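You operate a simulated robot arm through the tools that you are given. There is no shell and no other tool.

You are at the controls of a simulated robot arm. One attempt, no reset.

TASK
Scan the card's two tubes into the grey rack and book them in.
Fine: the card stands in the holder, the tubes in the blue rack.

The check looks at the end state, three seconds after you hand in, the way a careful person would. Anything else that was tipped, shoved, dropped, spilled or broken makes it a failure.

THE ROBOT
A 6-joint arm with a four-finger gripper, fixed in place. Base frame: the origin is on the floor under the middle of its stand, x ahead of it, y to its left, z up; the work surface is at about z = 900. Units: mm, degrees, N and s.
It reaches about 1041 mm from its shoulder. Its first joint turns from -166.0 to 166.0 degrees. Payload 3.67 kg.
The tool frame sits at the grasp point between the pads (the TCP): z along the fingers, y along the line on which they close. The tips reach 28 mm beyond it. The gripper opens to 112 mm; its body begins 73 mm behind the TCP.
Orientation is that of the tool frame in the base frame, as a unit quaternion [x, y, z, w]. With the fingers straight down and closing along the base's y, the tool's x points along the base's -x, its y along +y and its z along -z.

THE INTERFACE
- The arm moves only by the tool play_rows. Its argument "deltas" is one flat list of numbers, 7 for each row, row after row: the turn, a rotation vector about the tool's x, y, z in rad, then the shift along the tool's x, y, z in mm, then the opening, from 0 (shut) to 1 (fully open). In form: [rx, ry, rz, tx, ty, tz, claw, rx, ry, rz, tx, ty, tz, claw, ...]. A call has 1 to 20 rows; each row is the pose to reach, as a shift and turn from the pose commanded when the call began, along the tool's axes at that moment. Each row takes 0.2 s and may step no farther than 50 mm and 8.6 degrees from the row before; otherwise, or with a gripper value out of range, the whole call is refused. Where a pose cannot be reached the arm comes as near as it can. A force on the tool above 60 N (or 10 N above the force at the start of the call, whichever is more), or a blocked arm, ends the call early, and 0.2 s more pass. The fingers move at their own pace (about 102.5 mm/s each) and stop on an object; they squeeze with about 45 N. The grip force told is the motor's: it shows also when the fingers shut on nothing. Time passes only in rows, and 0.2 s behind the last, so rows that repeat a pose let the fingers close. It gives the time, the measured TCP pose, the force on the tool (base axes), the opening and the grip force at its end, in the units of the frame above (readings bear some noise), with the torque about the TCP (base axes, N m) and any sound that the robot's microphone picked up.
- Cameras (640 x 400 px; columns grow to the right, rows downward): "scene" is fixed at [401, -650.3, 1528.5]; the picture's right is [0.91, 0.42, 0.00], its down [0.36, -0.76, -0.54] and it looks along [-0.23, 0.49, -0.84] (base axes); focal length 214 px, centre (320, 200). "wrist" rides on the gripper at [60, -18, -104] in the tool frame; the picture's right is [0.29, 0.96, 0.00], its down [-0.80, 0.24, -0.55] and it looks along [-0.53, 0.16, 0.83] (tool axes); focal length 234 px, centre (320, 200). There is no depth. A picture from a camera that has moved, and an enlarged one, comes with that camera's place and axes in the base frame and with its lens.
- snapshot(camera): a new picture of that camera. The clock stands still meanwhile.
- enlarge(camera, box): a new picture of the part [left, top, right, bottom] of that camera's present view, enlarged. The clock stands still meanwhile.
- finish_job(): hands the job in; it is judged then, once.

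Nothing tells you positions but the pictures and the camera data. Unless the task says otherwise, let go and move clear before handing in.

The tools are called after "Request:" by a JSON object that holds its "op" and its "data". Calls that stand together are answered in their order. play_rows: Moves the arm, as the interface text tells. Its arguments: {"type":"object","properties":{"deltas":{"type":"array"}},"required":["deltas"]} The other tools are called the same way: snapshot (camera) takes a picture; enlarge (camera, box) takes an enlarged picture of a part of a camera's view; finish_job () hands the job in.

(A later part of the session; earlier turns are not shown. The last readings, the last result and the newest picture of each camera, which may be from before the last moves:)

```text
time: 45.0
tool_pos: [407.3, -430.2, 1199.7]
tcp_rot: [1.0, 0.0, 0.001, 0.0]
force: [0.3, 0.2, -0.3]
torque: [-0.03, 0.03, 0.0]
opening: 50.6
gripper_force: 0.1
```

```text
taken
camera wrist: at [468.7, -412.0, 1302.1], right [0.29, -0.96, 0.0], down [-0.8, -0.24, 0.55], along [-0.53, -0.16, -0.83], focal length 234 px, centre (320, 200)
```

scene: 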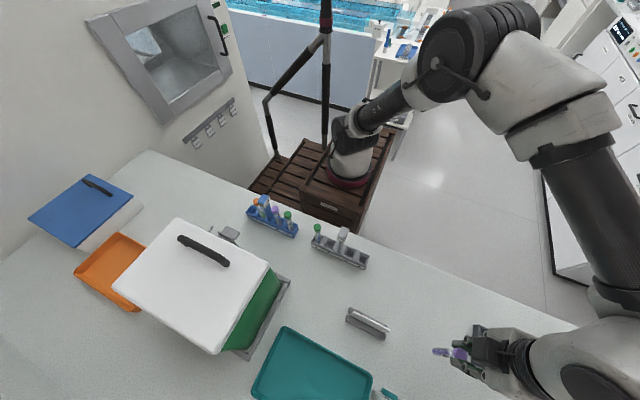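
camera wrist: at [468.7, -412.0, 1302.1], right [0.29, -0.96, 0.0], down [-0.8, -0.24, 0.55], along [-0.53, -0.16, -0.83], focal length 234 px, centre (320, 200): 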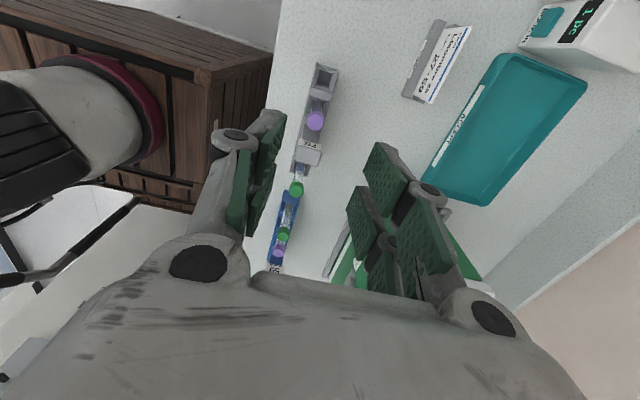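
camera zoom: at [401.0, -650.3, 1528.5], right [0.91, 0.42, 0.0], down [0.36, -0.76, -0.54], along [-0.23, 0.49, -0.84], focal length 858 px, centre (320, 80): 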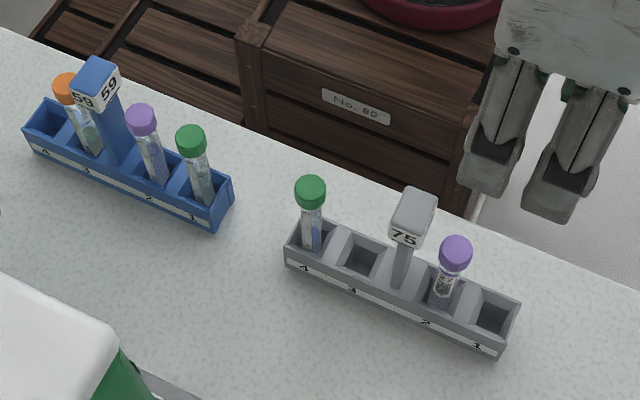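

Tube 27 stands upright in grey slot 2. Now I'll go back for 59, turning the gripper back by 180° on the way.

Request:
{"op": "play_rows", "data": {"deltas": [0, 0, -0.131, -13.5, 0, 0, 0.5, 0, 0, -0.262, -27, 0, 0, 0.5, 0, 0, -0.393, -40.5, 0, 0, 0.5, 0, 0, -0.524, -54, 0, 0, 0.5, 0, 0, -0.655, -67.5, 0, 0, 0.5, 0, 0, -0.785, -81, 0, 0, 0.5, 0, 0, -0.916, -94.5, 0, 0, 0.5, 0, 0, -1.047, -108, 0, 0, 0.5, 0, 0, -1.178, -121.5, 0, 0, 0.5, 0, 0, -1.309, -135, 0, 0, 0.5, 0, 0, -1.44, -148.5, 0, 0, 0.5, 0, 0, -1.5708, -162, 0, 0, 0.5]}}

Request:
{"op": "play_rows", "data": {"deltas": [0, 0, -0.131, 0, -13.5, 0, 0.5, 0, 0, -0.262, 0, -27, 0, 0.5, 0, 0, -0.393, 0, -40.5, 0, 0.5, 0, 0, -0.524, 0, -54, 0, 0.5, 0, 0, -0.655, 0, -67.5, 0, 0.5, 0, 0, -0.785, 0, -81, 0, 0.5, 0, 0, -0.916, 0, -94.5, 0, 0.5, 0, 0, -1.047, 0, -108, 0, 0.5, 0, 0, -1.178, 0, -121.5, 0, 0.5, 0, 0, -1.309, 0, -135, 0, 0.5, 0, 0, -1.44, 0, -148.5, 0, 0.5, 0, 0, -1.5708, 0, -162, 0, 0.5, 0, 0, -1.5708, 0, -162, 0, 0.5]}}

Request:
{"op": "snapshot", "data": {"camera": "wrist"}}

Request:
{"op": "enlarge", "data": {"camera": "wrist", "box": [270, 80, 350, 200]}}

```text
time: 47.6
tool_pos: [246.5, -429.2, 1200.3]
tcp_rot: [0.706, 0.708, 0.0, -0.001]
force: [-0.8, -0.1, -0.9]
torque: [0.01, 0.02, -0.02]
opening: 55.7
gripper_force: 0.0
```

```text
time: 50.4
tool_pos: [83.4, -429.1, 1200.3]
tcp_rot: [-0.001, 1.0, 0.0, -0.001]
force: [0.2, -0.5, -0.3]
torque: [0.0, 0.03, -0.02]
opening: 56.4
gripper_force: 0.1
```

```text
taken
camera wrist: at [24.4, -447.5, 1302.7], right [-0.29, 0.96, 0.0], down [0.8, 0.24, 0.55], along [0.53, 0.16, -0.83], focal length 234 px, centre (320, 200)
```

wrist: 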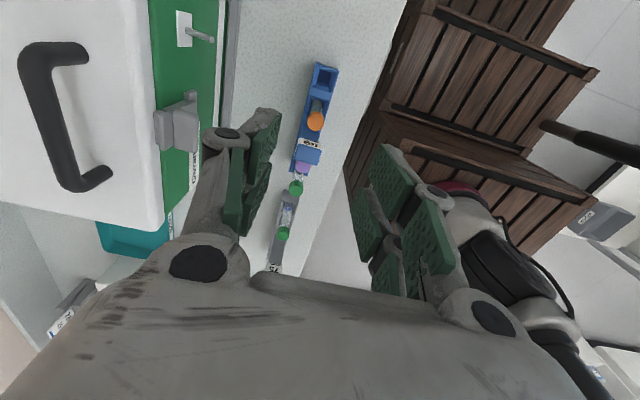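

```text
3.33 times, centred on (310, 140) of wrist
camera zoom: at [24.4, -447.5, 1302.7], right [-0.29, 0.96, 0.0], down [0.8, 0.24, 0.55], along [0.53, 0.16, -0.83], focal length 781 px, centre (353, 400)
```

zoom: 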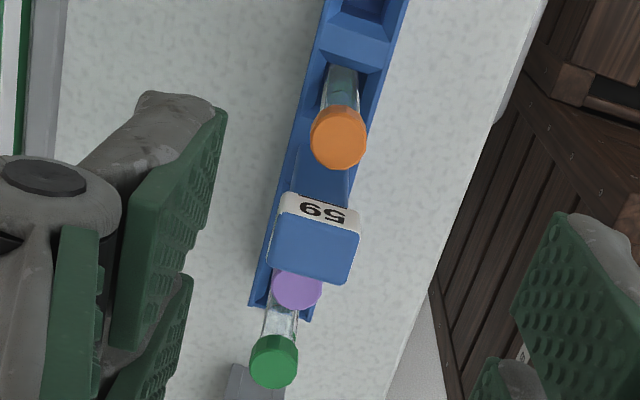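

59's cap is at about (100.2, -430.3), and the post head starts near x≈119. I'll centre the gripper at x≈82.5 so the +x finger pair takes the cap with room to the post, then descend.

Request:
{"op": "play_rows", "data": {"deltas": [0, 0, 0, 1.9, -0.8, 30, 0.5, 0, 0, 0, 1.9, -0.8, 65, 0.5, 0, 0, 0, 1.9, -0.8, 100, 0.5, 0, 0, 0, 1.9, -0.8, 130, 0.5, 0, 0, 0, 1.9, -0.8, 130, 0.5]}}

Request:
{"op": "enlarge", "data": {"camera": "wrist", "box": [220, 90, 420, 270]}}

Request:
{"op": "enlarge", "data": {"camera": "scene", "box": [200, 140, 320, 250]}}

```text
time: 51.6
tool_pos: [81.6, -431.1, 1069.0]
tcp_rot: [0.001, 1.0, 0.0, 0.0]
force: [0.2, -0.2, 0.3]
torque: [-0.02, 0.03, 0.0]
opening: 56.0
gripper_force: 0.0
```

```text
2.22 times, centred on (320, 180) of wrist
camera zoom: at [23.3, -448.0, 1171.9], right [-0.29, 0.96, 0.0], down [0.8, 0.24, 0.55], along [0.53, 0.16, -0.83], focal length 520 px, centre (320, 244)
```

zoom: 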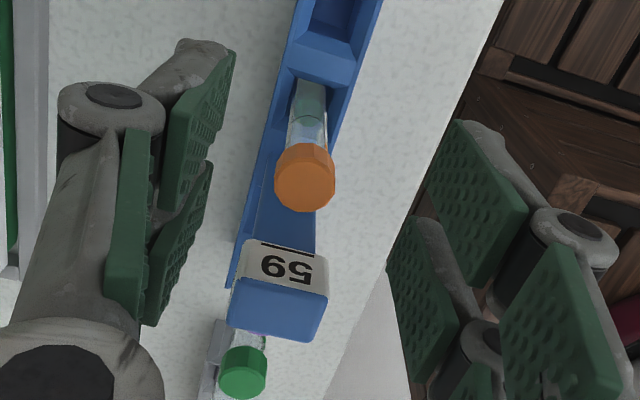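

```text
3.64 times, centred on (260, 195) of scene
camera zoom: at [401.0, -650.3, 1528.5], right [0.91, 0.42, 0.0], down [0.36, -0.76, -0.54], along [-0.23, 0.49, -0.84], focal length 780 px, centre (538, 218)
```

zoom: 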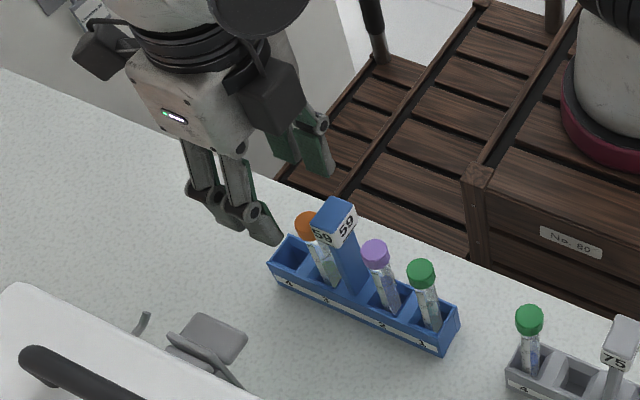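

Request:
{"op": "play_rows", "data": {"deltas": [0, 0, 0, 0, 0, 16, 0.5, 0, 0, 0, 0, 0, 32, 0.5, 0, 0, 0, 0, 0, 47, 0.5, 0, 0, 0, 0, 0, 47, 0.5]}}

Request:
{"op": "enlarge", "data": {"camera": "wrist", "box": [220, 90, 420, 270]}}

Request:
{"op": "enlarge", "data": {"camera": "scene", "box": [220, 170, 310, 240]}}

```text
time: 52.6
tool_pos: [80.9, -430.7, 1022.2]
tcp_rot: [-0.001, 1.0, 0.0, 0.001]
force: [0.3, -1.1, -0.4]
torque: [-0.02, -0.02, 0.01]
opening: 56.1
gripper_force: 0.1
```

```text
2.22 times, centred on (320, 180) of wrist
camera zoom: at [22.8, -448.1, 1125.2], right [-0.29, 0.96, 0.0], down [0.8, 0.24, 0.55], along [0.53, 0.16, -0.83], focal length 520 px, centre (320, 244)
```

zoom: 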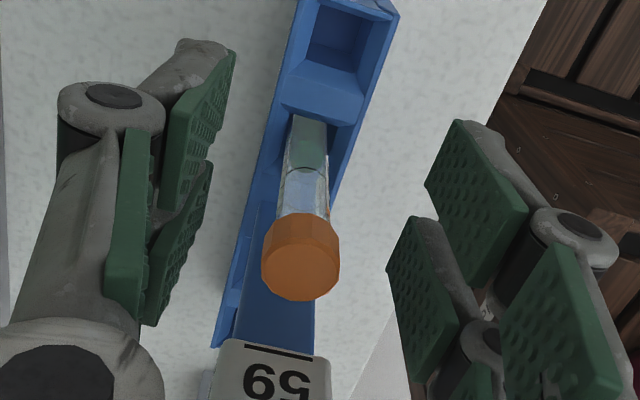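

```text
5.71 times, centred on (265, 205) of scene
camera zoom: at [401.0, -650.3, 1528.5], right [0.91, 0.42, 0.0], down [0.36, -0.76, -0.54], along [-0.23, 0.49, -0.84], focal length 1226 px, centre (634, 171)
```

zoom: 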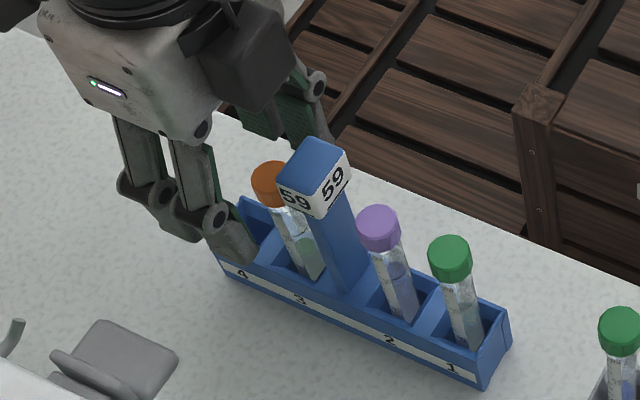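

Request:
{"op": "play_rows", "data": {"deltas": [0, 0, 0, 0, 0, 0, 0.35, 0, 0, 0, 0, 0, 0, 0.25, 0, 0, 0, 0, 0, 0, 0.18, 0, 0, 0, 0, 0, 0, 0, 0, 0, 0, 0, 0, 0, 0, 0, 0, 0, 0, 0, 0, 0]}}

Request:
{"op": "enlarge", "data": {"camera": "wrist", "box": [220, 90, 420, 270]}}

Request:
{"op": "enlarge", "data": {"camera": "scene", "box": [220, 170, 310, 240]}}

```text
time: 54.0
tool_pos: [81.8, -429.4, 1022.7]
tcp_rot: [0.0, 1.0, 0.0, 0.0]
force: [0.4, 0.3, 0.3]
torque: [0.0, 0.0, -0.01]
opening: 17.5
gripper_force: 45.0
```

```text
2.22 times, centred on (320, 180) of wrist
camera zoom: at [22.8, -448.2, 1125.3], right [-0.29, 0.96, 0.0], down [0.8, 0.24, 0.55], along [0.53, 0.16, -0.83], focal length 520 px, centre (320, 244)
```

zoom: 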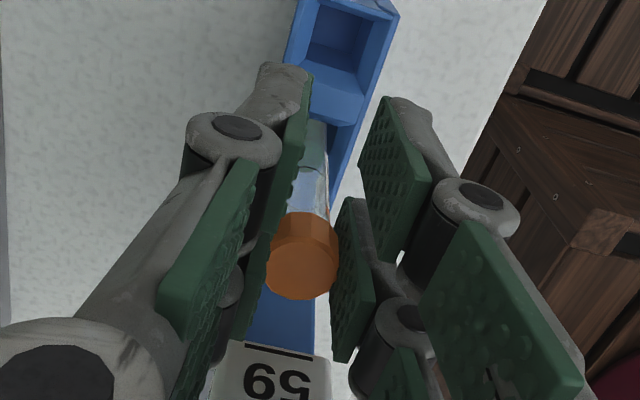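

```text
5.71 times, centred on (265, 205) of scene
camera zoom: at [401.0, -650.3, 1528.5], right [0.91, 0.42, 0.0], down [0.36, -0.76, -0.54], along [-0.23, 0.49, -0.84], focal length 1226 px, centre (634, 171)
```

zoom: 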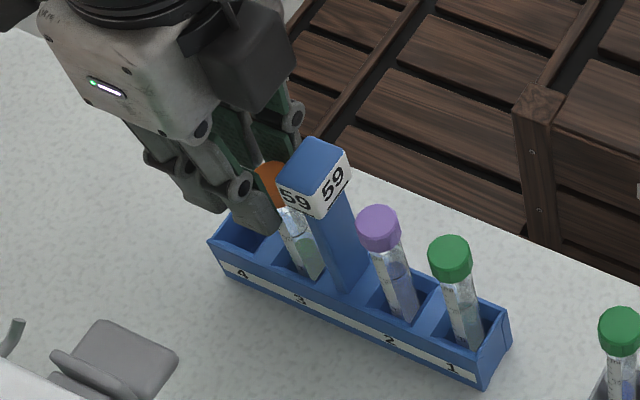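

The 59 cap is held, and the post and rack look untouched. I'll lift it straight up.

Request:
{"op": "play_rows", "data": {"deltas": [0, 0, 0, 0, 0, -10, 0, 0, 0, 0, 0, 0, -25, 0, 0, 0, 0, 0, 0, -45, 0, 0, 0, 0, 0, 0, -70, 0, 0, 0, 0, 0, 0, -100, 0, 0, 0, 0, 0, 0, -130, 0, 0, 0, 0, 0, 0, -160, 0, 0, 0, 0, 0, 0, -185, 0, 0, 0, 0, 0, 0, -200, 0, 0, 0, 0, 0, 0, -200, 0]}}

Request:
{"op": "enlarge", "data": {"camera": "scene", "box": [180, 80, 340, 240]}}

Request:
{"op": "snapshot", "data": {"camera": "wrist"}}

```text
time: 56.2
tool_pos: [81.9, -430.7, 1223.4]
tcp_rot: [-0.001, 1.0, 0.0, 0.0]
force: [-0.2, 0.7, 0.3]
torque: [-0.01, -0.01, -0.04]
opening: 17.8
gripper_force: 45.1
```

```text
2.50 times, centred on (260, 160) of scene
camera zoom: at [401.0, -650.3, 1528.5], right [0.91, 0.42, 0.0], down [0.36, -0.76, -0.54], along [-0.23, 0.49, -0.84], focal length 536 px, centre (470, 300)
```

zoom: 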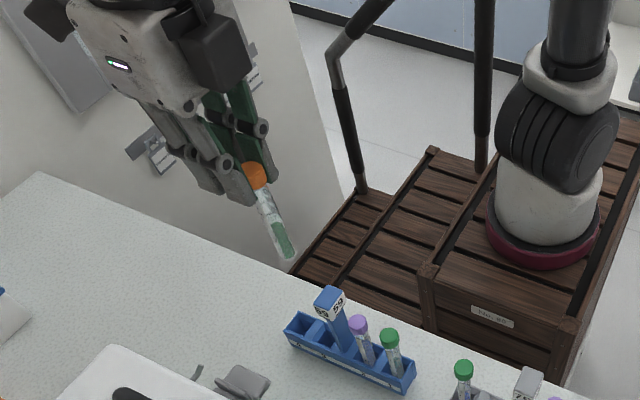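

```text
taken
camera wrist: at [23.1, -449.0, 1326.2], right [-0.29, 0.96, 0.0], down [0.8, 0.24, 0.55], along [0.53, 0.16, -0.83], focal length 234 px, centre (320, 200)
```

wrist: 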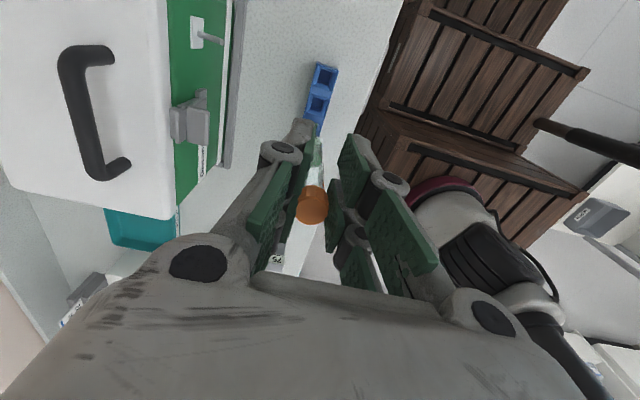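

Request:
{"op": "play_rows", "data": {"deltas": [0, 0, 0.131, -15, -5, 0, 0, 0, 0, 0.262, -37, -10, 0, 0, 0, 0, 0.393, -60, -15, 0, 0, 0, 0, 0.524, -85, -20, 0, 0, 0, 0, 0.655, -110, -25, 0, 0, 0, 0, 0.785, -135, -30, 0, 0, 0, 0, 0.916, -160, -35, 0, 0, 0, 0, 1.047, -185, -40, 0, 0, 0, 0, 1.178, -210, -45, 0, 0, 0, 0, 1.309, -235, -50, 0, 0, 0, 0, 1.44, -257, -56, 0, 0, 0, 0, 1.5708, -272.5, -60, 0, 0, 0, 0, 1.5708, -272.5, -60, 0, 0]}}

Request:
{"op": "play_rows", "data": {"deltas": [0, 0, 0.12, -4, 18, 0, 0, 0, 0, 0.25, -9, 42, 0, 0, 0, 0, 0.38, -15, 68, 0, 0, 0, 0, 0.51, -21, 94, 0, 0, 0, 0, 0.64, -27, 121, 0, 0, 0, 0, 0.77, -33, 148, 2, 0, 0, 0, 0.9, -39, 175, 5, 0, 0, 0, 1.03, -45, 202, 8, 0, 0, 0, 1.16, -51, 229, 12, 0, 0, 0, 1.29, -57, 256, 16, 0, 0, 0, 1.42, -63, 283, 20, 0, 0, 0, 1.5, -67, 300, 22, 0, 0, 0, 1.5708, -70, 311.5, 22, 0, 0, 0, 1.5708, -70, 311.5, 22, 0]}}

Request:
{"op": "snapshot", "data": {"camera": "wrist"}}

Request:
{"op": "snapshot", "data": {"camera": "scene"}}

```text
time: 59.0
tool_pos: [354.7, -490.5, 1223.5]
tcp_rot: [0.707, 0.708, 0.0, 0.0]
force: [0.0, 0.3, -0.2]
torque: [0.0, -0.02, 0.0]
opening: 17.5
gripper_force: 45.0
```

```text
time: 62.0
tool_pos: [665.8, -561.0, 1201.3]
tcp_rot: [1.0, 0.0, 0.001, -0.001]
force: [0.0, -0.1, 0.5]
torque: [0.01, -0.03, 0.0]
opening: 17.5
gripper_force: 45.2
```

```text
taken
camera wrist: at [726.5, -542.5, 1303.6], right [0.29, -0.96, 0.0], down [-0.8, -0.24, 0.55], along [-0.53, -0.16, -0.83], focal length 234 px, centre (320, 200)
```

wrist: 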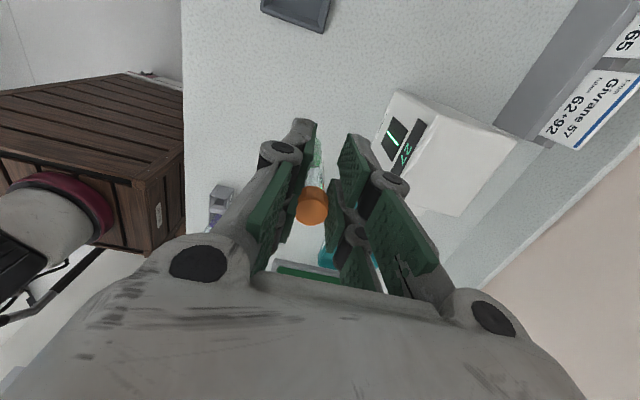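

```text
taken
```

scene: 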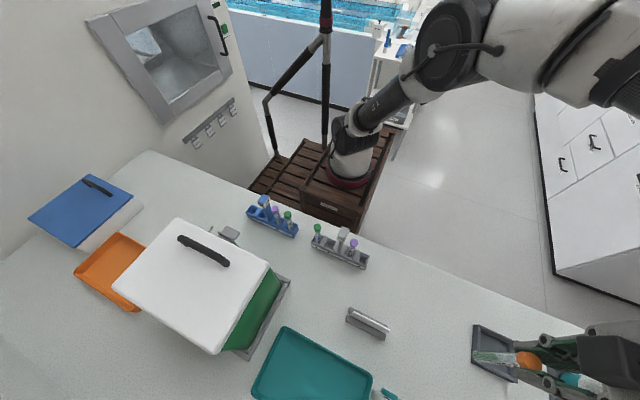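

Tube 59 is in front of the scanner with its barcode turned to it. I'll lower it to the same height as before and then approach.

Request:
{"op": "play_rows", "data": {"deltas": [0, 0, 0, 0, 0, 25, 0, 0, 0, 0, 0, 0, 55, 0, 0, 0, 0, 0, 0, 85, 0, 0, 0, 0, 0, 0, 115, 0, 0, 0, 0, 0, 0, 140, 0, 0, 0, 0, 0, 0, 161, 0, 0, 0, 0, 0, 0, 161, 0]}}

Request:
{"op": "play_rows", "data": {"deltas": [0, 0, 0, 0, 8, 0, 0, 0, 0, 0, 0, 16, 0, 0, 0, 0, 0, 0, 24, 0, 0, 0, 0, 0, 0, 32, 0, 0, 0, 0, 0, 0, 40, 0, 0, 0, 0, 0, 0, 40, 0, 0, 0, 0, 0, 0, 40, 0, 0]}}

Request:
{"op": "snapshot", "data": {"camera": "wrist"}}

Request:
{"op": "enlarge", "data": {"camera": "wrist", "box": [370, 120, 510, 270]}}

```text
time: 63.6
tool_pos: [666.2, -561.0, 1039.2]
tcp_rot: [1.0, 0.0, 0.0, 0.0]
force: [-0.3, 0.0, 0.1]
torque: [0.02, -0.01, 0.03]
opening: 17.6
gripper_force: 44.5
```

```text
time: 65.2
tool_pos: [666.2, -599.7, 1039.9]
tcp_rot: [1.0, 0.0, 0.0, 0.0]
force: [-0.5, -0.2, -0.2]
torque: [-0.02, 0.01, 0.01]
opening: 17.5
gripper_force: 44.5
```

```text
taken
camera wrist: at [727.0, -582.1, 1142.3], right [0.29, -0.96, 0.0], down [-0.8, -0.24, 0.55], along [-0.53, -0.16, -0.83], focal length 234 px, centre (320, 200)
```

wrist: 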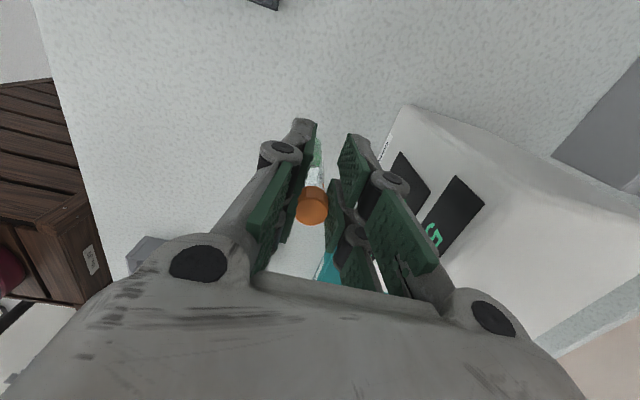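

```text
2.67 times, centred on (440, 195) of wrist
camera zoom: at [727.0, -582.1, 1142.3], right [0.29, -0.96, 0.0], down [-0.8, -0.24, 0.55], along [-0.53, -0.16, -0.83], focal length 624 px, centre (0, 213)
```

zoom: 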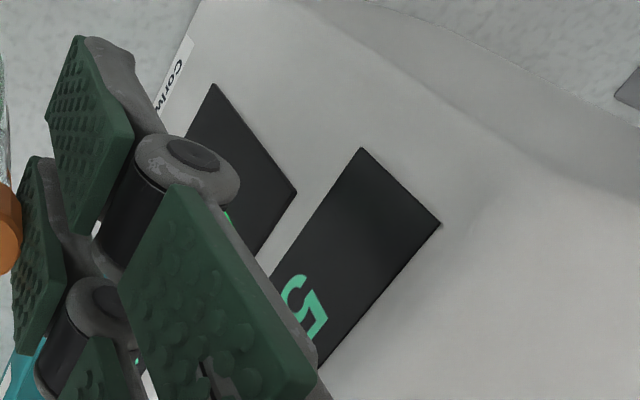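

The display now shows "5…", so 59 has been read. I'll back off, rise, and check the display and the counter from the earlier viewpoint.

Request:
{"op": "play_rows", "data": {"deltas": [0, 0, 0, 0, -20, 0, 0, 0, 0, 0, 0, -40, 0, 0, 0, 0, 0, 0, -60, 0, 0, 0, 0, 0, 0, -60, -30, 0, 0, 0, 0, 0, -60, -60, 0, 0, 0, 0, 0, -75, -90, 0, 0, 0, 0, 0, -100, -120, 0, 0, 0, 0, 0, -130, -145, 0, 0, 0, 0, 0, -160, -160, 0, 0, 0, 0, 0, -185, -160, 0, 0, 0, 0, 0, -200, -160, 0, 0, 0, 0, 0, -200, -160, 0]}}

Request:
{"op": "snapshot", "data": {"camera": "wrist"}}

Request:
{"op": "enlarge", "data": {"camera": "wrist", "box": [420, 150, 560, 270]}}

```text
time: 67.8
tool_pos: [666.3, -400.4, 1199.7]
tcp_rot: [1.0, 0.0, -0.001, 0.0]
force: [0.1, 0.7, -0.1]
torque: [0.03, 0.03, -0.03]
opening: 17.7
gripper_force: 44.7
```

```text
taken
camera wrist: at [726.4, -381.5, 1302.4], right [0.29, -0.96, 0.0], down [-0.8, -0.24, 0.55], along [-0.53, -0.16, -0.83], focal length 234 px, centre (320, 200)
```

wrist: 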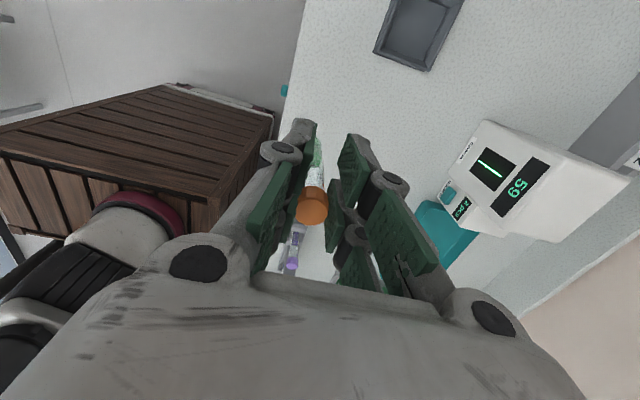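

```text
3.33 times, centred on (490, 210) of wrist
camera zoom: at [726.4, -381.5, 1302.4], right [0.29, -0.96, 0.0], down [-0.8, -0.24, 0.55], along [-0.53, -0.16, -0.83], focal length 781 px, centre (-247, 167)
```

zoom: 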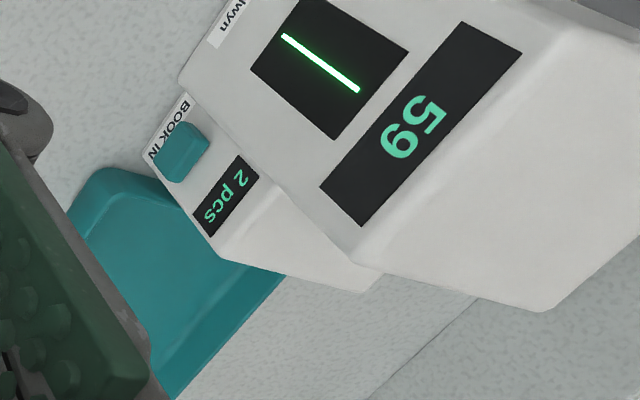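

The scanner reads "59" and the counter "2 pcs". I'll check how the tube sits in the grip, then carry it to grey slot 1.

Request:
{"op": "enlarge", "data": {"camera": "wrist", "box": [290, 125, 350, 235]}}

Request:
{"op": "play_rows", "data": {"deltas": [0, 0, 0, -20, 3, 0, 0, 0, 0, 0, -50, 7, 0, 0, 0, 0, 0, -85, 12, 0, 0, 0, 0, 0, -120, 17, 0, 0, 0, 0, 0, -155, 22, 0, 0, 0, 0, 0, -185, 26, 0, 0, 0, 0, 0, -207, 28, 0, 0, 0, 0, 0, -218.5, 29, 0, 0, 0, 0, 0, -218.5, 29, 0, 0, 0, 0, 0, -218.5, 29, 0, 0]}}

Request:
{"op": "snapshot", "data": {"camera": "wrist"}}

Request:
{"op": "enlarge", "data": {"camera": "scene", "box": [305, 170, 425, 280]}}

```text
3.64 times, centred on (320, 180) of wrist
camera zoom: at [726.4, -381.5, 1302.4], right [0.29, -0.96, 0.0], down [-0.8, -0.24, 0.55], along [-0.53, -0.16, -0.83], focal length 852 px, centre (320, 273)
```

zoom: 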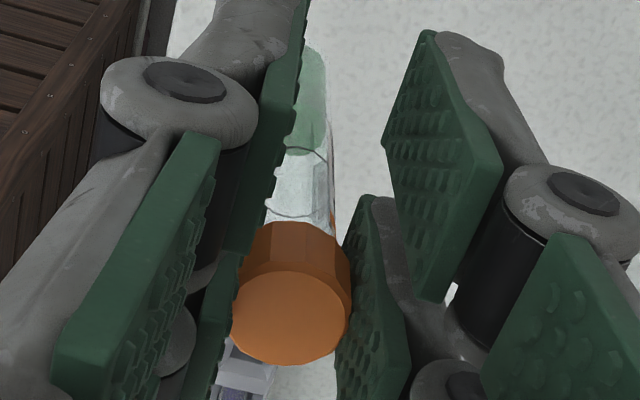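

```text
time: 70.0
tool_pos: [447.3, -429.6, 1199.5]
tcp_rot: [1.0, 0.0, 0.0, 0.0]
force: [0.0, -0.3, -0.2]
torque: [0.06, 0.0, -0.01]
opening: 17.7
gripper_force: 45.0
```

```text
taken
camera wrist: at [508.3, -411.5, 1302.3], right [0.29, -0.96, 0.0], down [-0.8, -0.24, 0.55], along [-0.53, -0.16, -0.83], focal length 234 px, centre (320, 200)
```

wrist: 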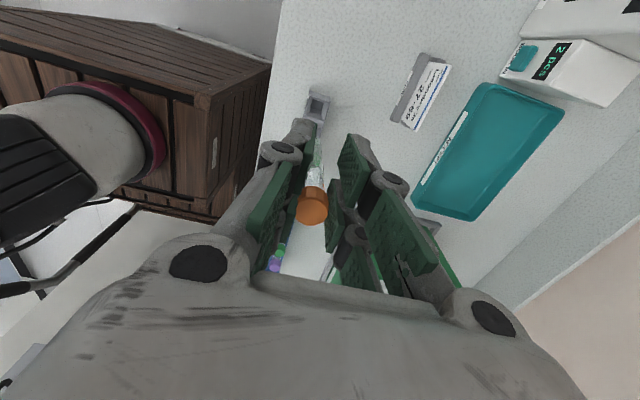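

```text
3.64 times, centred on (365, 225) of scene
camera zoom: at [401.0, -650.3, 1528.5], right [0.91, 0.42, 0.0], down [0.36, -0.76, -0.54], along [-0.23, 0.49, -0.84], focal length 780 px, centre (156, 109)
```

zoom: 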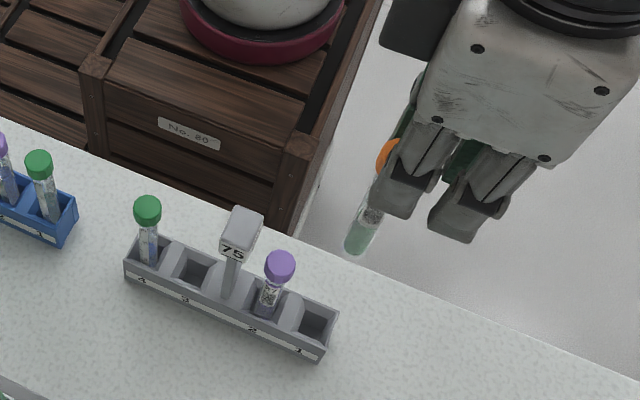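

Request:
{"op": "enlarge", "data": {"camera": "wrist", "box": [290, 80, 350, 220]}}

Request:
{"op": "enlarge", "data": {"camera": "wrist", "box": [298, 85, 338, 130]}}

```text
2.86 times, centred on (320, 150) of wrist
camera zoom: at [508.3, -411.5, 1302.3], right [0.29, -0.96, 0.0], down [-0.8, -0.24, 0.55], along [-0.53, -0.16, -0.83], focal length 669 px, centre (320, 343)
```

zoom: 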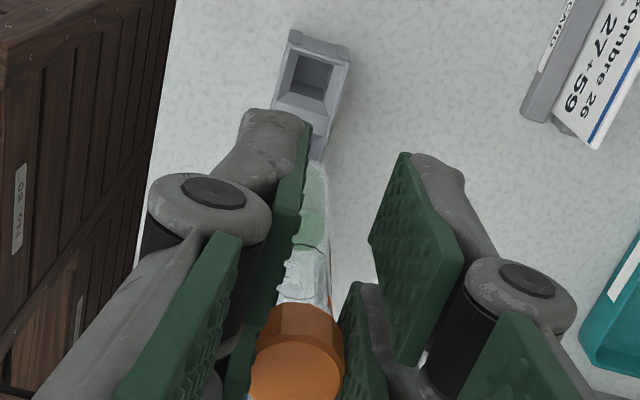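

```text
8.89 times, centred on (318, 108) of wrist
camera zoom: at [508.3, -411.5, 1302.3], right [0.29, -0.96, 0.0], down [-0.8, -0.24, 0.55], along [-0.53, -0.16, -0.83], focal length 2082 px, centre (338, 1022)
```

zoom: 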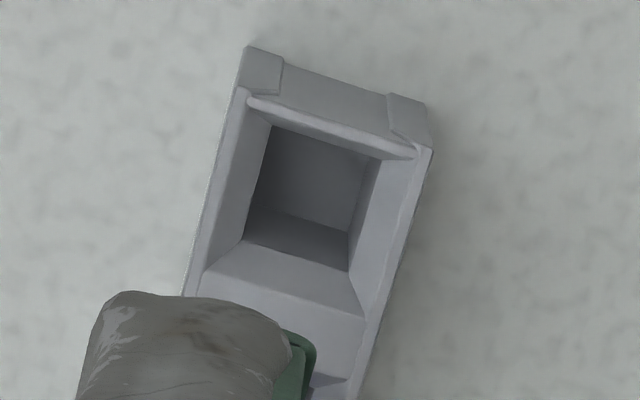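

The tube is vertical and within about 0.5 mm of slot 1's centre. I'll lower it in stages.

Request:
{"op": "play_rows", "data": {"deltas": [0, 0, 0, 0.6, 0, 30, 0, 0, 0, 0, 0.6, 0, 60, 0, 0, 0, 0, 0.6, 0, 90, 0, 0, 0, 0, 0.6, 0, 110, 0, 0, 0, 0, 0.6, 0, 122, 0, 0, 0, 0, 0.6, 0, 122, 0]}}

Request:
{"op": "enlarge", "data": {"camera": "scene", "box": [305, 180, 405, 280]}}

Request:
{"op": "enlarge", "data": {"camera": "wrist", "box": [270, 40, 370, 260]}}

```text
time: 71.4
tool_pos: [448.9, -428.8, 1078.2]
tcp_rot: [1.0, 0.0, 0.0, 0.0]
force: [-0.4, -0.3, 0.4]
torque: [-0.01, -0.03, 0.02]
opening: 17.7
gripper_force: 44.8
```

```text
4.00 times, centred on (355, 230) of scene
camera zoom: at [401.0, -650.3, 1528.5], right [0.91, 0.42, 0.0], down [0.36, -0.76, -0.54], along [-0.23, 0.49, -0.84], focal length 858 px, centre (180, 80)
```

zoom: 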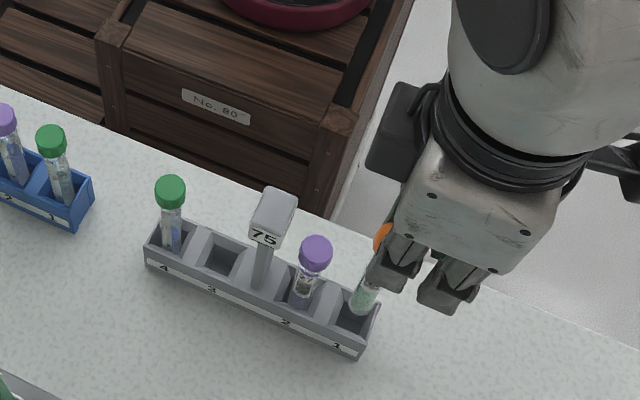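

```text
1.82 times, centred on (320, 150) of wrist
camera zoom: at [509.0, -411.2, 1180.6], right [0.29, -0.96, 0.0], down [-0.8, -0.24, 0.55], along [-0.53, -0.16, -0.83], focal length 426 px, centre (320, 291)
```

zoom: 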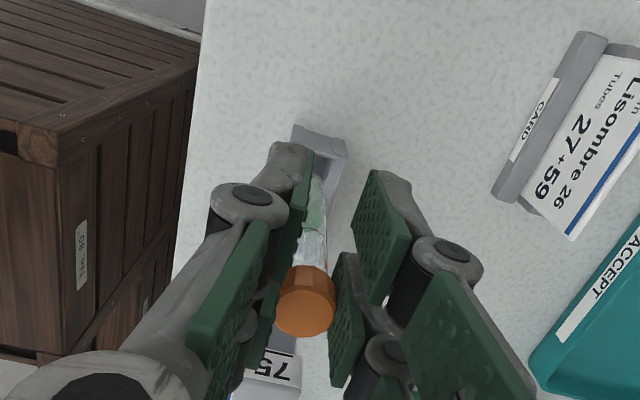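

Request:
{"op": "play_rows", "data": {"deltas": [0, 0, 0, 0, 0, 7, 0, 0, 0, 0, 0, 0, 14, 0, 0, 0, 0, 0, 0, 20, 0, 0, 0, 0, 0, 0, 26, 0, 0, 0, 0, 0, 0, 30, 0, 0, 0, 0, 0, 0, 30, 0]}}

Request:
{"op": "enlarge", "data": {"camera": "scene", "box": [305, 180, 405, 280]}}

```text
time: 72.8
tool_pos: [448.3, -429.1, 1047.9]
tcp_rot: [1.0, 0.0, 0.0, 0.0]
force: [-0.8, 0.6, 0.5]
torque: [0.0, -0.04, -0.01]
opening: 17.6
gripper_force: 44.8
```

```text
4.00 times, centred on (355, 230) of scene
camera zoom: at [401.0, -650.3, 1528.5], right [0.91, 0.42, 0.0], down [0.36, -0.76, -0.54], along [-0.23, 0.49, -0.84], focal length 858 px, centre (180, 80)
```

zoom: 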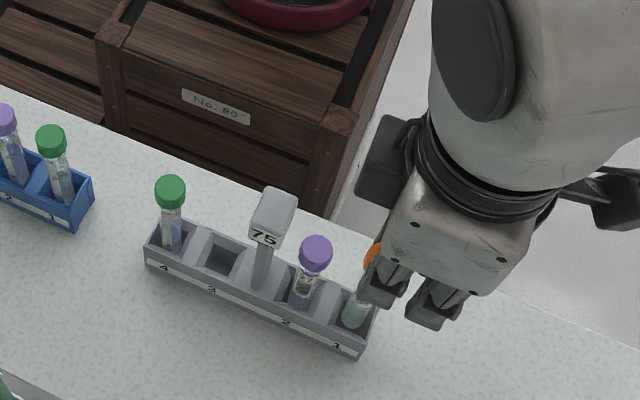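

Request:
{"op": "play_rows", "data": {"deltas": [0, 0, 0, 0, 0, 5, 0, 0, 0, 0, 0, 0, 10, 0, 0, 0, 0, 0, 0, 15, 0, 0, 0, 0, 0, 0, 20, 0, 0, 0, 0, 0, 0, 24, 0, 0, 0, 0, 0, 0, 24, 0]}}

Request:
{"op": "enlarge", "data": {"camera": "wrist", "box": [270, 60, 370, 260]}}

Request:
{"op": "enlarge", "data": {"camera": "scene", "box": [305, 180, 405, 280]}}

```text
time: 74.2
tool_pos: [447.6, -428.2, 1023.6]
tcp_rot: [1.0, 0.001, 0.0, 0.0]
force: [-0.7, 0.0, -0.2]
torque: [0.04, -0.02, -0.04]
opening: 17.7
gripper_force: 45.1
```

```text
2.00 times, centred on (320, 160) of wrist
camera zoom: at [508.7, -411.4, 1126.6], right [0.29, -0.96, 0.0], down [-0.8, -0.24, 0.55], along [-0.53, -0.16, -0.83], focal length 468 px, centre (320, 280)
```

zoom: 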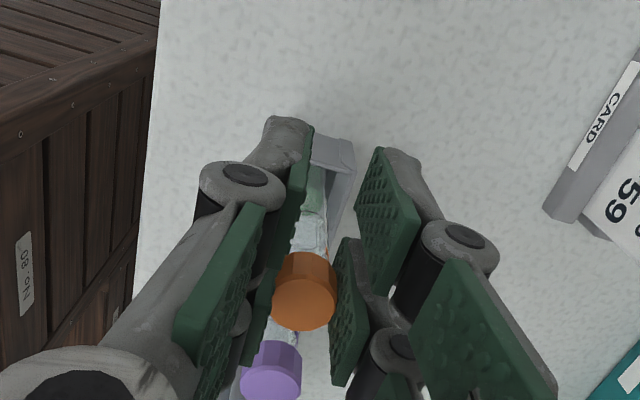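

```text
4.00 times, centred on (355, 230) of scene
camera zoom: at [401.0, -650.3, 1528.5], right [0.91, 0.42, 0.0], down [0.36, -0.76, -0.54], along [-0.23, 0.49, -0.84], focal length 858 px, centre (180, 80)
```

zoom: 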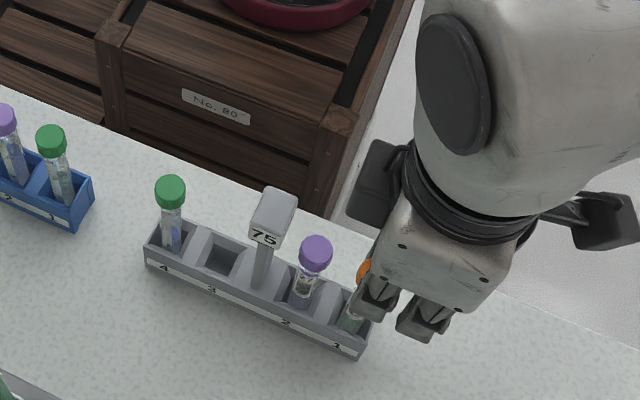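

Request:
{"op": "play_rows", "data": {"deltas": [0, 0, 0, 0, 0, 1.2, 0, 0, 0, 0, 0, 0, 1.2, 0, 0, 0, 0, 0, 0, 1.2, 0.18, 0, 0, 0, 0, 0, 1.2, 0.22, 0, 0, 0, 0, 0, 1.2, 0.32, 0, 0, 0, 0, 0, 1.2, 0.45, 0, 0, 0, 0, 0, 1.2, 0.45]}}

Request:
{"op": "enlarge", "data": {"camera": "wrist", "box": [220, 60, 420, 260]}}

Request:
{"op": "enlarge", "data": {"camera": "scene", "box": [305, 180, 405, 280]}}

```text
time: 75.8
tool_pos: [447.5, -428.0, 1023.2]
tcp_rot: [1.0, 0.0, 0.001, 0.0]
force: [-0.8, 0.0, -0.2]
torque: [-0.02, 0.01, -0.02]
opening: 50.6
gripper_force: 0.0
```

```text
2.00 times, centred on (320, 160) of wrist
camera zoom: at [508.8, -411.4, 1125.6], right [0.29, -0.96, 0.0], down [-0.8, -0.24, 0.55], along [-0.53, -0.16, -0.83], focal length 468 px, centre (320, 280)
```

zoom: 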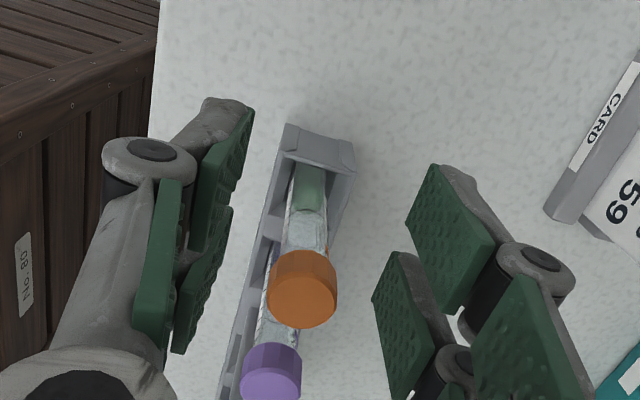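

```text
4.00 times, centred on (355, 230) of scene
camera zoom: at [401.0, -650.3, 1528.5], right [0.91, 0.42, 0.0], down [0.36, -0.76, -0.54], along [-0.23, 0.49, -0.84], focal length 858 px, centre (180, 80)
```

zoom: 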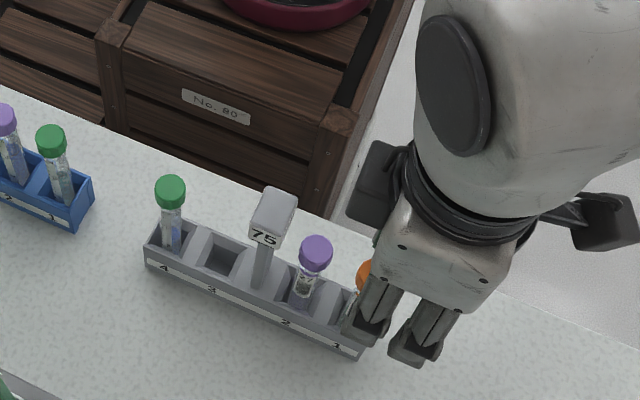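

Tube 59 is released in slot 1. I'll rise straight up and verify both tubes.

Request:
{"op": "play_rows", "data": {"deltas": [0, 0, 0, 0, 0, -12, 0.45, 0, 0, 0, 0, 0, -30, 0.45, 0, 0, 0, 0, 0, -60, 0.45, 0, 0, 0, 0, 0, -95, 0.45, 0, 0, 0, 0, 0, -130, 0.45, 0, 0, 0, 0, 0, -160, 0.45, 0, 0, 0, 0, 0, -177, 0.45, 0, 0, 0, 0, 0, -177, 0.45]}}

Request:
{"op": "snapshot", "data": {"camera": "wrist"}}

Request:
{"op": "enlarge", "data": {"camera": "scene", "box": [240, 180, 400, 280]}}

Request:
{"op": "enlarge", "data": {"camera": "wrist", "box": [500, 0, 640, 120]}}

```text
time: 77.6
tool_pos: [448.4, -430.0, 1200.8]
tcp_rot: [1.0, 0.0, 0.0, 0.001]
force: [-0.6, 0.1, -0.5]
torque: [0.0, -0.01, 0.01]
opening: 50.2
gripper_force: 0.0
```

```text
taken
camera wrist: at [508.9, -412.1, 1303.1], right [0.29, -0.96, 0.0], down [-0.8, -0.24, 0.55], along [-0.53, -0.16, -0.83], focal length 234 px, centre (320, 200)
```

wrist: 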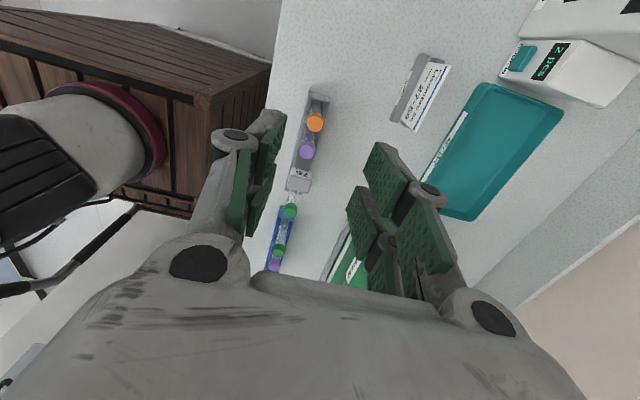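

```text
4.00 times, centred on (320, 230) of scene
camera zoom: at [401.0, -650.3, 1528.5], right [0.91, 0.42, 0.0], down [0.36, -0.76, -0.54], along [-0.23, 0.49, -0.84], focal length 858 px, centre (320, 80)
```

zoom: 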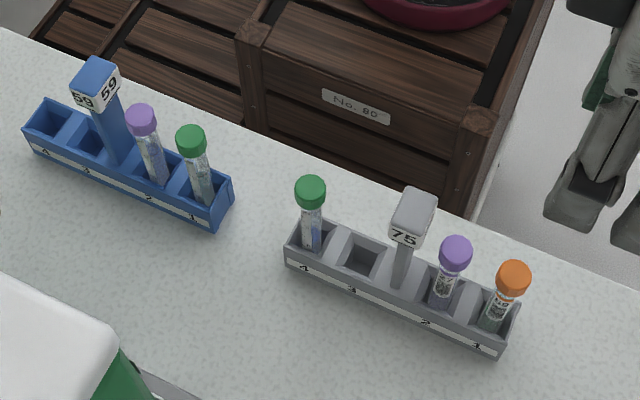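

```text
3.33 times, centred on (570, 60) of wrist
camera zoom: at [508.9, -412.1, 1303.1], right [0.29, -0.96, 0.0], down [-0.8, -0.24, 0.55], along [-0.53, -0.16, -0.83], focal length 781 px, centre (-513, 667)
```

zoom: 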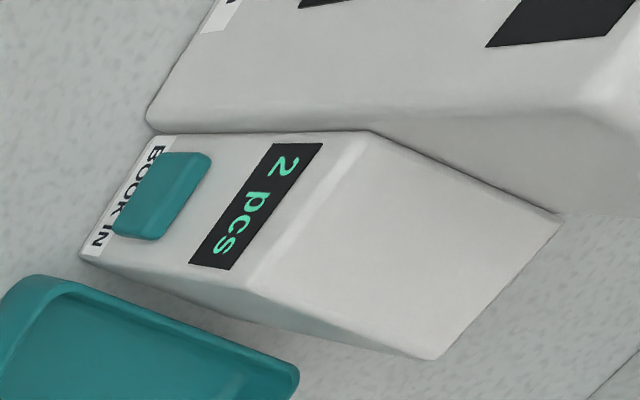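

Both tubes stand in the grey rack and the counter reads "2 pcs". The BOOK IN button is at about (571, -675, 937), facing the robot. I'll press it with the closed fingertips tilted forward about 33°, which keeps the body clear of the scanner and the card. First I'll turn and move over.

Request:
{"op": "play_rows", "data": {"deltas": [0, 0, -0.131, 10, 5, 0, 0.2, 0, 0, -0.262, 20, 10, 0, 0, 0, 0, -0.393, 30, 16, 0, 0, 0, 0, -0.524, 41, 22, 0, 0, 0, 0, -0.655, 52, 28, 0, 0, 0, 0, -0.785, 63, 34, 0, 0, 0, 0, -0.916, 74, 40, 10, 0, 0, 0, -1.047, 84, 46, 20, 0, 0, 0, -1.178, 94, 52, 30, 0, 0, 0, -1.309, 104, 58, 40, 0, 0, 0, -1.44, 114, 64, 50, 0, 0, 0, -1.5708, 122.6, 70, 50, 0, 0, 0, -1.5708, 122.6, 70, 50, 0]}}

Request:
{"op": "snapshot", "data": {"camera": "wrist"}}

Request:
{"op": "snapshot", "data": {"camera": "scene"}}

```text
time: 80.4
tool_pos: [570.5, -500.0, 1149.0]
tcp_rot: [0.707, 0.707, 0.001, -0.001]
force: [-0.4, -0.3, 0.0]
torque: [0.0, -0.03, -0.02]
opening: 0.0
gripper_force: 35.9
```

```text
taken
camera wrist: at [553.2, -440.0, 1252.3], right [0.96, 0.29, 0.0], down [0.24, -0.8, 0.55], along [0.16, -0.53, -0.83], focal length 234 px, centre (320, 200)
```

wrist: 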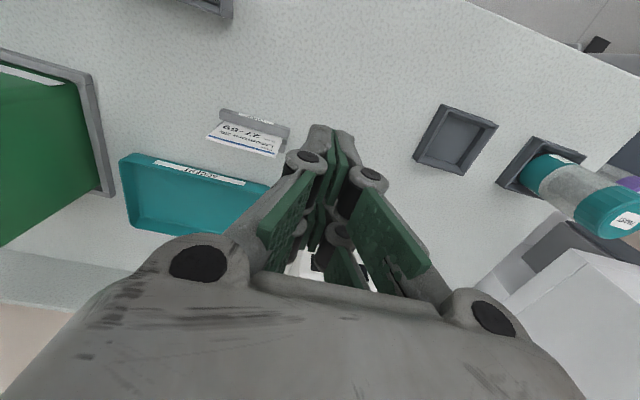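

```text
taken
```

scene: 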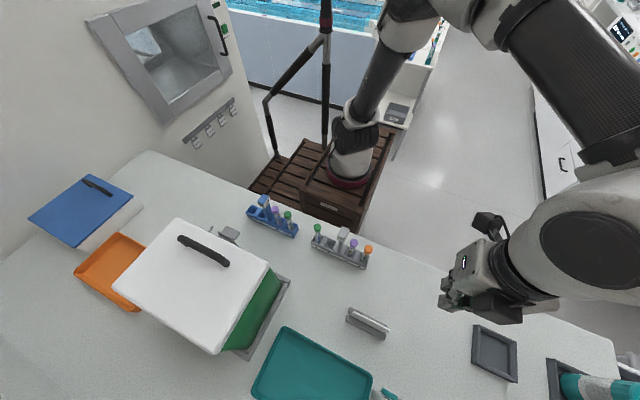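

Request:
{"op": "play_rows", "data": {"deltas": [0, -0.08, 0, -12, 0.5, 5, 0, 0, -0.17, 0, -27, 0.5, 15, 0, 0, -0.26, 0, -45, 0.5, 28, 0, 0, -0.35, 0, -63, 0.5, 41, 0, 0, -0.44, 0, -80, 0.5, 54, 0, 0, -0.52, 0, -92, 0.5, 64, 0, 0, -0.576, 0, -100, 0.5, 69, 0, 0, -0.576, 0, -100, 0.5, 69, 0]}}

Request:
{"op": "snapshot", "data": {"camera": "wrist"}}

Request:
{"op": "snapshot", "data": {"camera": "scene"}}

```text
time: 82.2
tool_pos: [571.3, -599.8, 1080.2]
tcp_rot: [0.678, 0.678, -0.201, 0.201]
force: [-0.2, 0.6, 0.2]
torque: [0.03, -0.03, 0.03]
opening: 0.0
gripper_force: 35.8
```

```text
taken
camera wrist: at [553.8, -492.3, 1133.7], right [0.96, 0.24, -0.16], down [0.24, -0.37, 0.9], along [0.16, -0.9, -0.41], focal length 234 px, centre (320, 200)
```

wrist: 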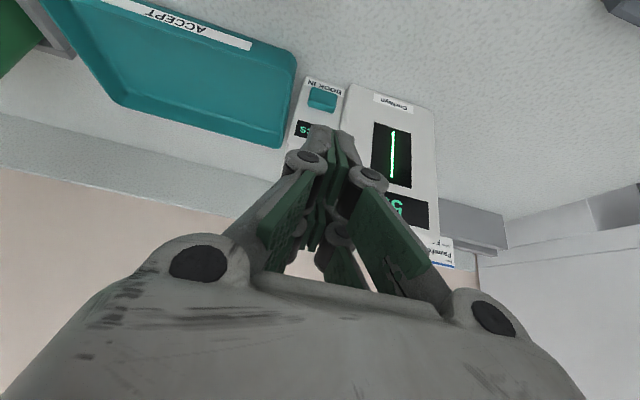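

```text
taken
```

scene: 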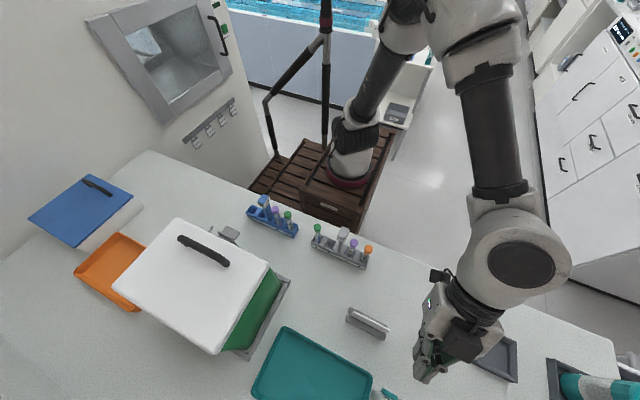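

Request:
{"op": "enlarge", "data": {"camera": "wrist", "box": [270, 65, 450, 225]}}

Request:
{"op": "enlarge", "data": {"camera": "scene", "box": [360, 280, 520, 400]}}

```text
2.50 times, centred on (360, 145) of wrist
camera zoom: at [553.8, -492.3, 1133.7], right [0.96, 0.24, -0.16], down [0.24, -0.37, 0.9], along [0.16, -0.9, -0.41], focal length 585 px, centre (220, 338)
```

zoom: 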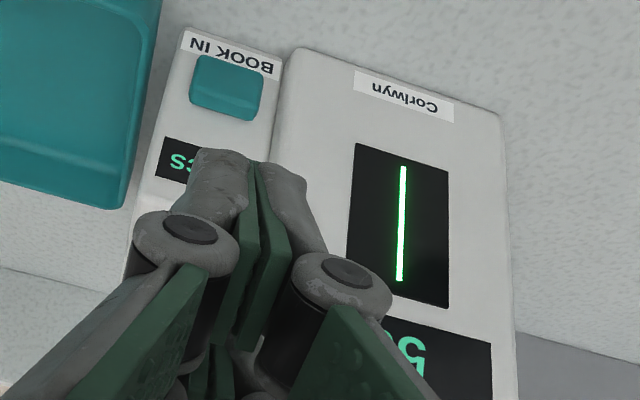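

```text
3.33 times, centred on (440, 340) of scene
camera zoom: at [401.0, -650.3, 1528.5], right [0.91, 0.42, 0.0], down [0.36, -0.76, -0.54], along [-0.23, 0.49, -0.84], focal length 715 px, centre (-80, -267)
```

zoom: 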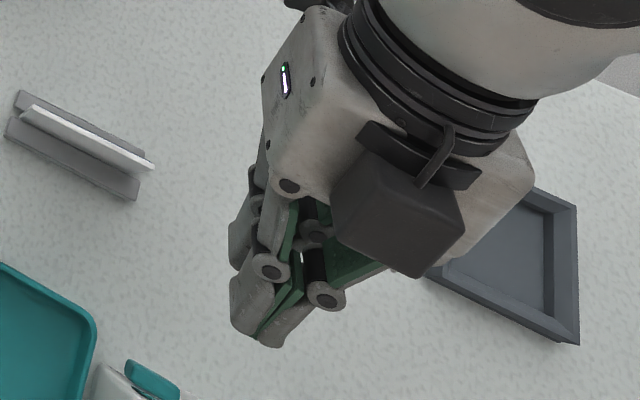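

This is a clear front view: the button centre is at about (570.7, -675, 934). I'll go to about 10 mm in front of it, lowering vertically.

Request:
{"op": "play_rows", "data": {"deltas": [0, 0, 0, 5.5, -0.3, 20.3, 0, 0, 0, 0, 11, -0.3, 40.6, 0, 0, 0, 0, 16.4, -0.3, 61, 0, 0, 0, 0, 21.8, -0.3, 81.3, 0, 0, 0, 0, 31.4, -0.3, 96, 0, 0, 0, 0, 41, -0.3, 111, 0, 0, 0, 0, 50.6, -0.3, 125.7, 0, 0, 0, 0, 50.6, -0.3, 125.7, 0]}}

Request:
{"op": "snapshot", "data": {"camera": "wrist"}}

Request:
{"op": "enlarge", "data": {"camera": "scene", "box": [340, 280, 500, 400]}}

```text
time: 84.0
tool_pos: [569.8, -624.9, 947.0]
tcp_rot: [0.678, 0.678, -0.201, 0.201]
force: [0.8, 1.1, -0.7]
torque: [0.01, -0.01, 0.01]
opening: 0.1
gripper_force: 35.5
```

```text
taken
camera wrist: at [554.1, -518.2, 1000.6], right [0.96, 0.24, -0.16], down [0.24, -0.37, 0.9], along [0.16, -0.9, -0.41], focal length 234 px, centre (320, 200)
```

wrist: 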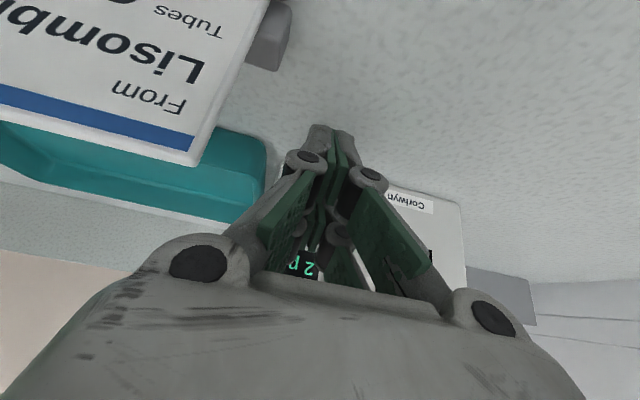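

```text
3.33 times, centred on (420, 340) of scene
camera zoom: at [401.0, -650.3, 1528.5], right [0.91, 0.42, 0.0], down [0.36, -0.76, -0.54], along [-0.23, 0.49, -0.84], focal length 715 px, centre (-13, -267)
```

zoom: 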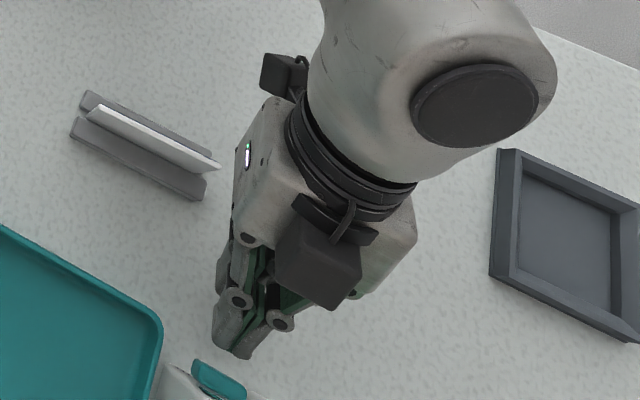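

The fingertips are about 10 mm in front of the button, clear of the card and the scanner. I'll push slowly toward -y, watching force and sound.

Request:
{"op": "play_rows", "data": {"deltas": [0, 0, 0, -2.52, 0, 1.63, 0, 0, 0, 0, -5.03, 0, 3.27, 0, 0, 0, 0, -7.55, 0, 4.9, 0, 0, 0, 0, -7.55, 0, 4.9, 0]}}

Request:
{"op": "enlarge", "data": {"camera": "scene", "box": [360, 340, 440, 400]}}

Request:
{"op": "enlarge", "data": {"camera": "wrist", "box": [250, 110, 420, 290]}}

```text
time: 85.0
tool_pos: [570.4, -634.0, 947.9]
tcp_rot: [0.678, 0.678, -0.201, 0.202]
force: [0.6, 0.7, -0.5]
torque: [0.02, 0.01, 0.02]
opening: 0.0
gripper_force: 35.6
```

```text
6.67 times, centred on (400, 370) of scene
camera zoom: at [401.0, -650.3, 1528.5], right [0.91, 0.42, 0.0], down [0.36, -0.76, -0.54], along [-0.23, 0.49, -0.84], focal length 1430 px, centre (-213, -933)
```

zoom: 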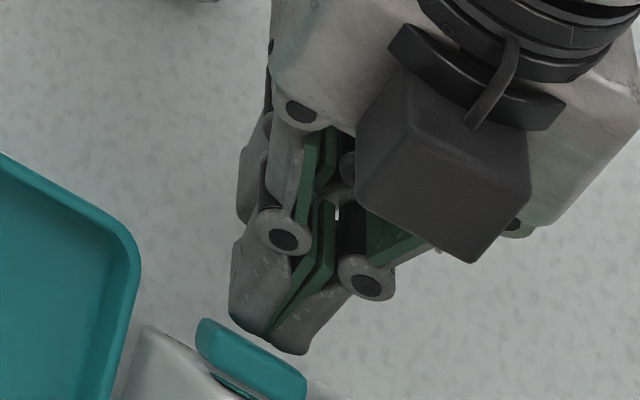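

```text
2.22 times, centred on (335, 200) of wrist
camera zoom: at [554.0, -527.4, 1000.8], right [0.96, 0.24, -0.16], down [0.24, -0.37, 0.9], along [0.16, -0.9, -0.41], focal length 520 px, centre (287, 200)
```

zoom: 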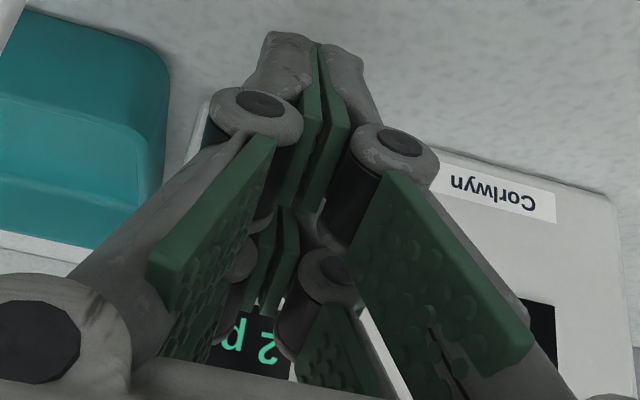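

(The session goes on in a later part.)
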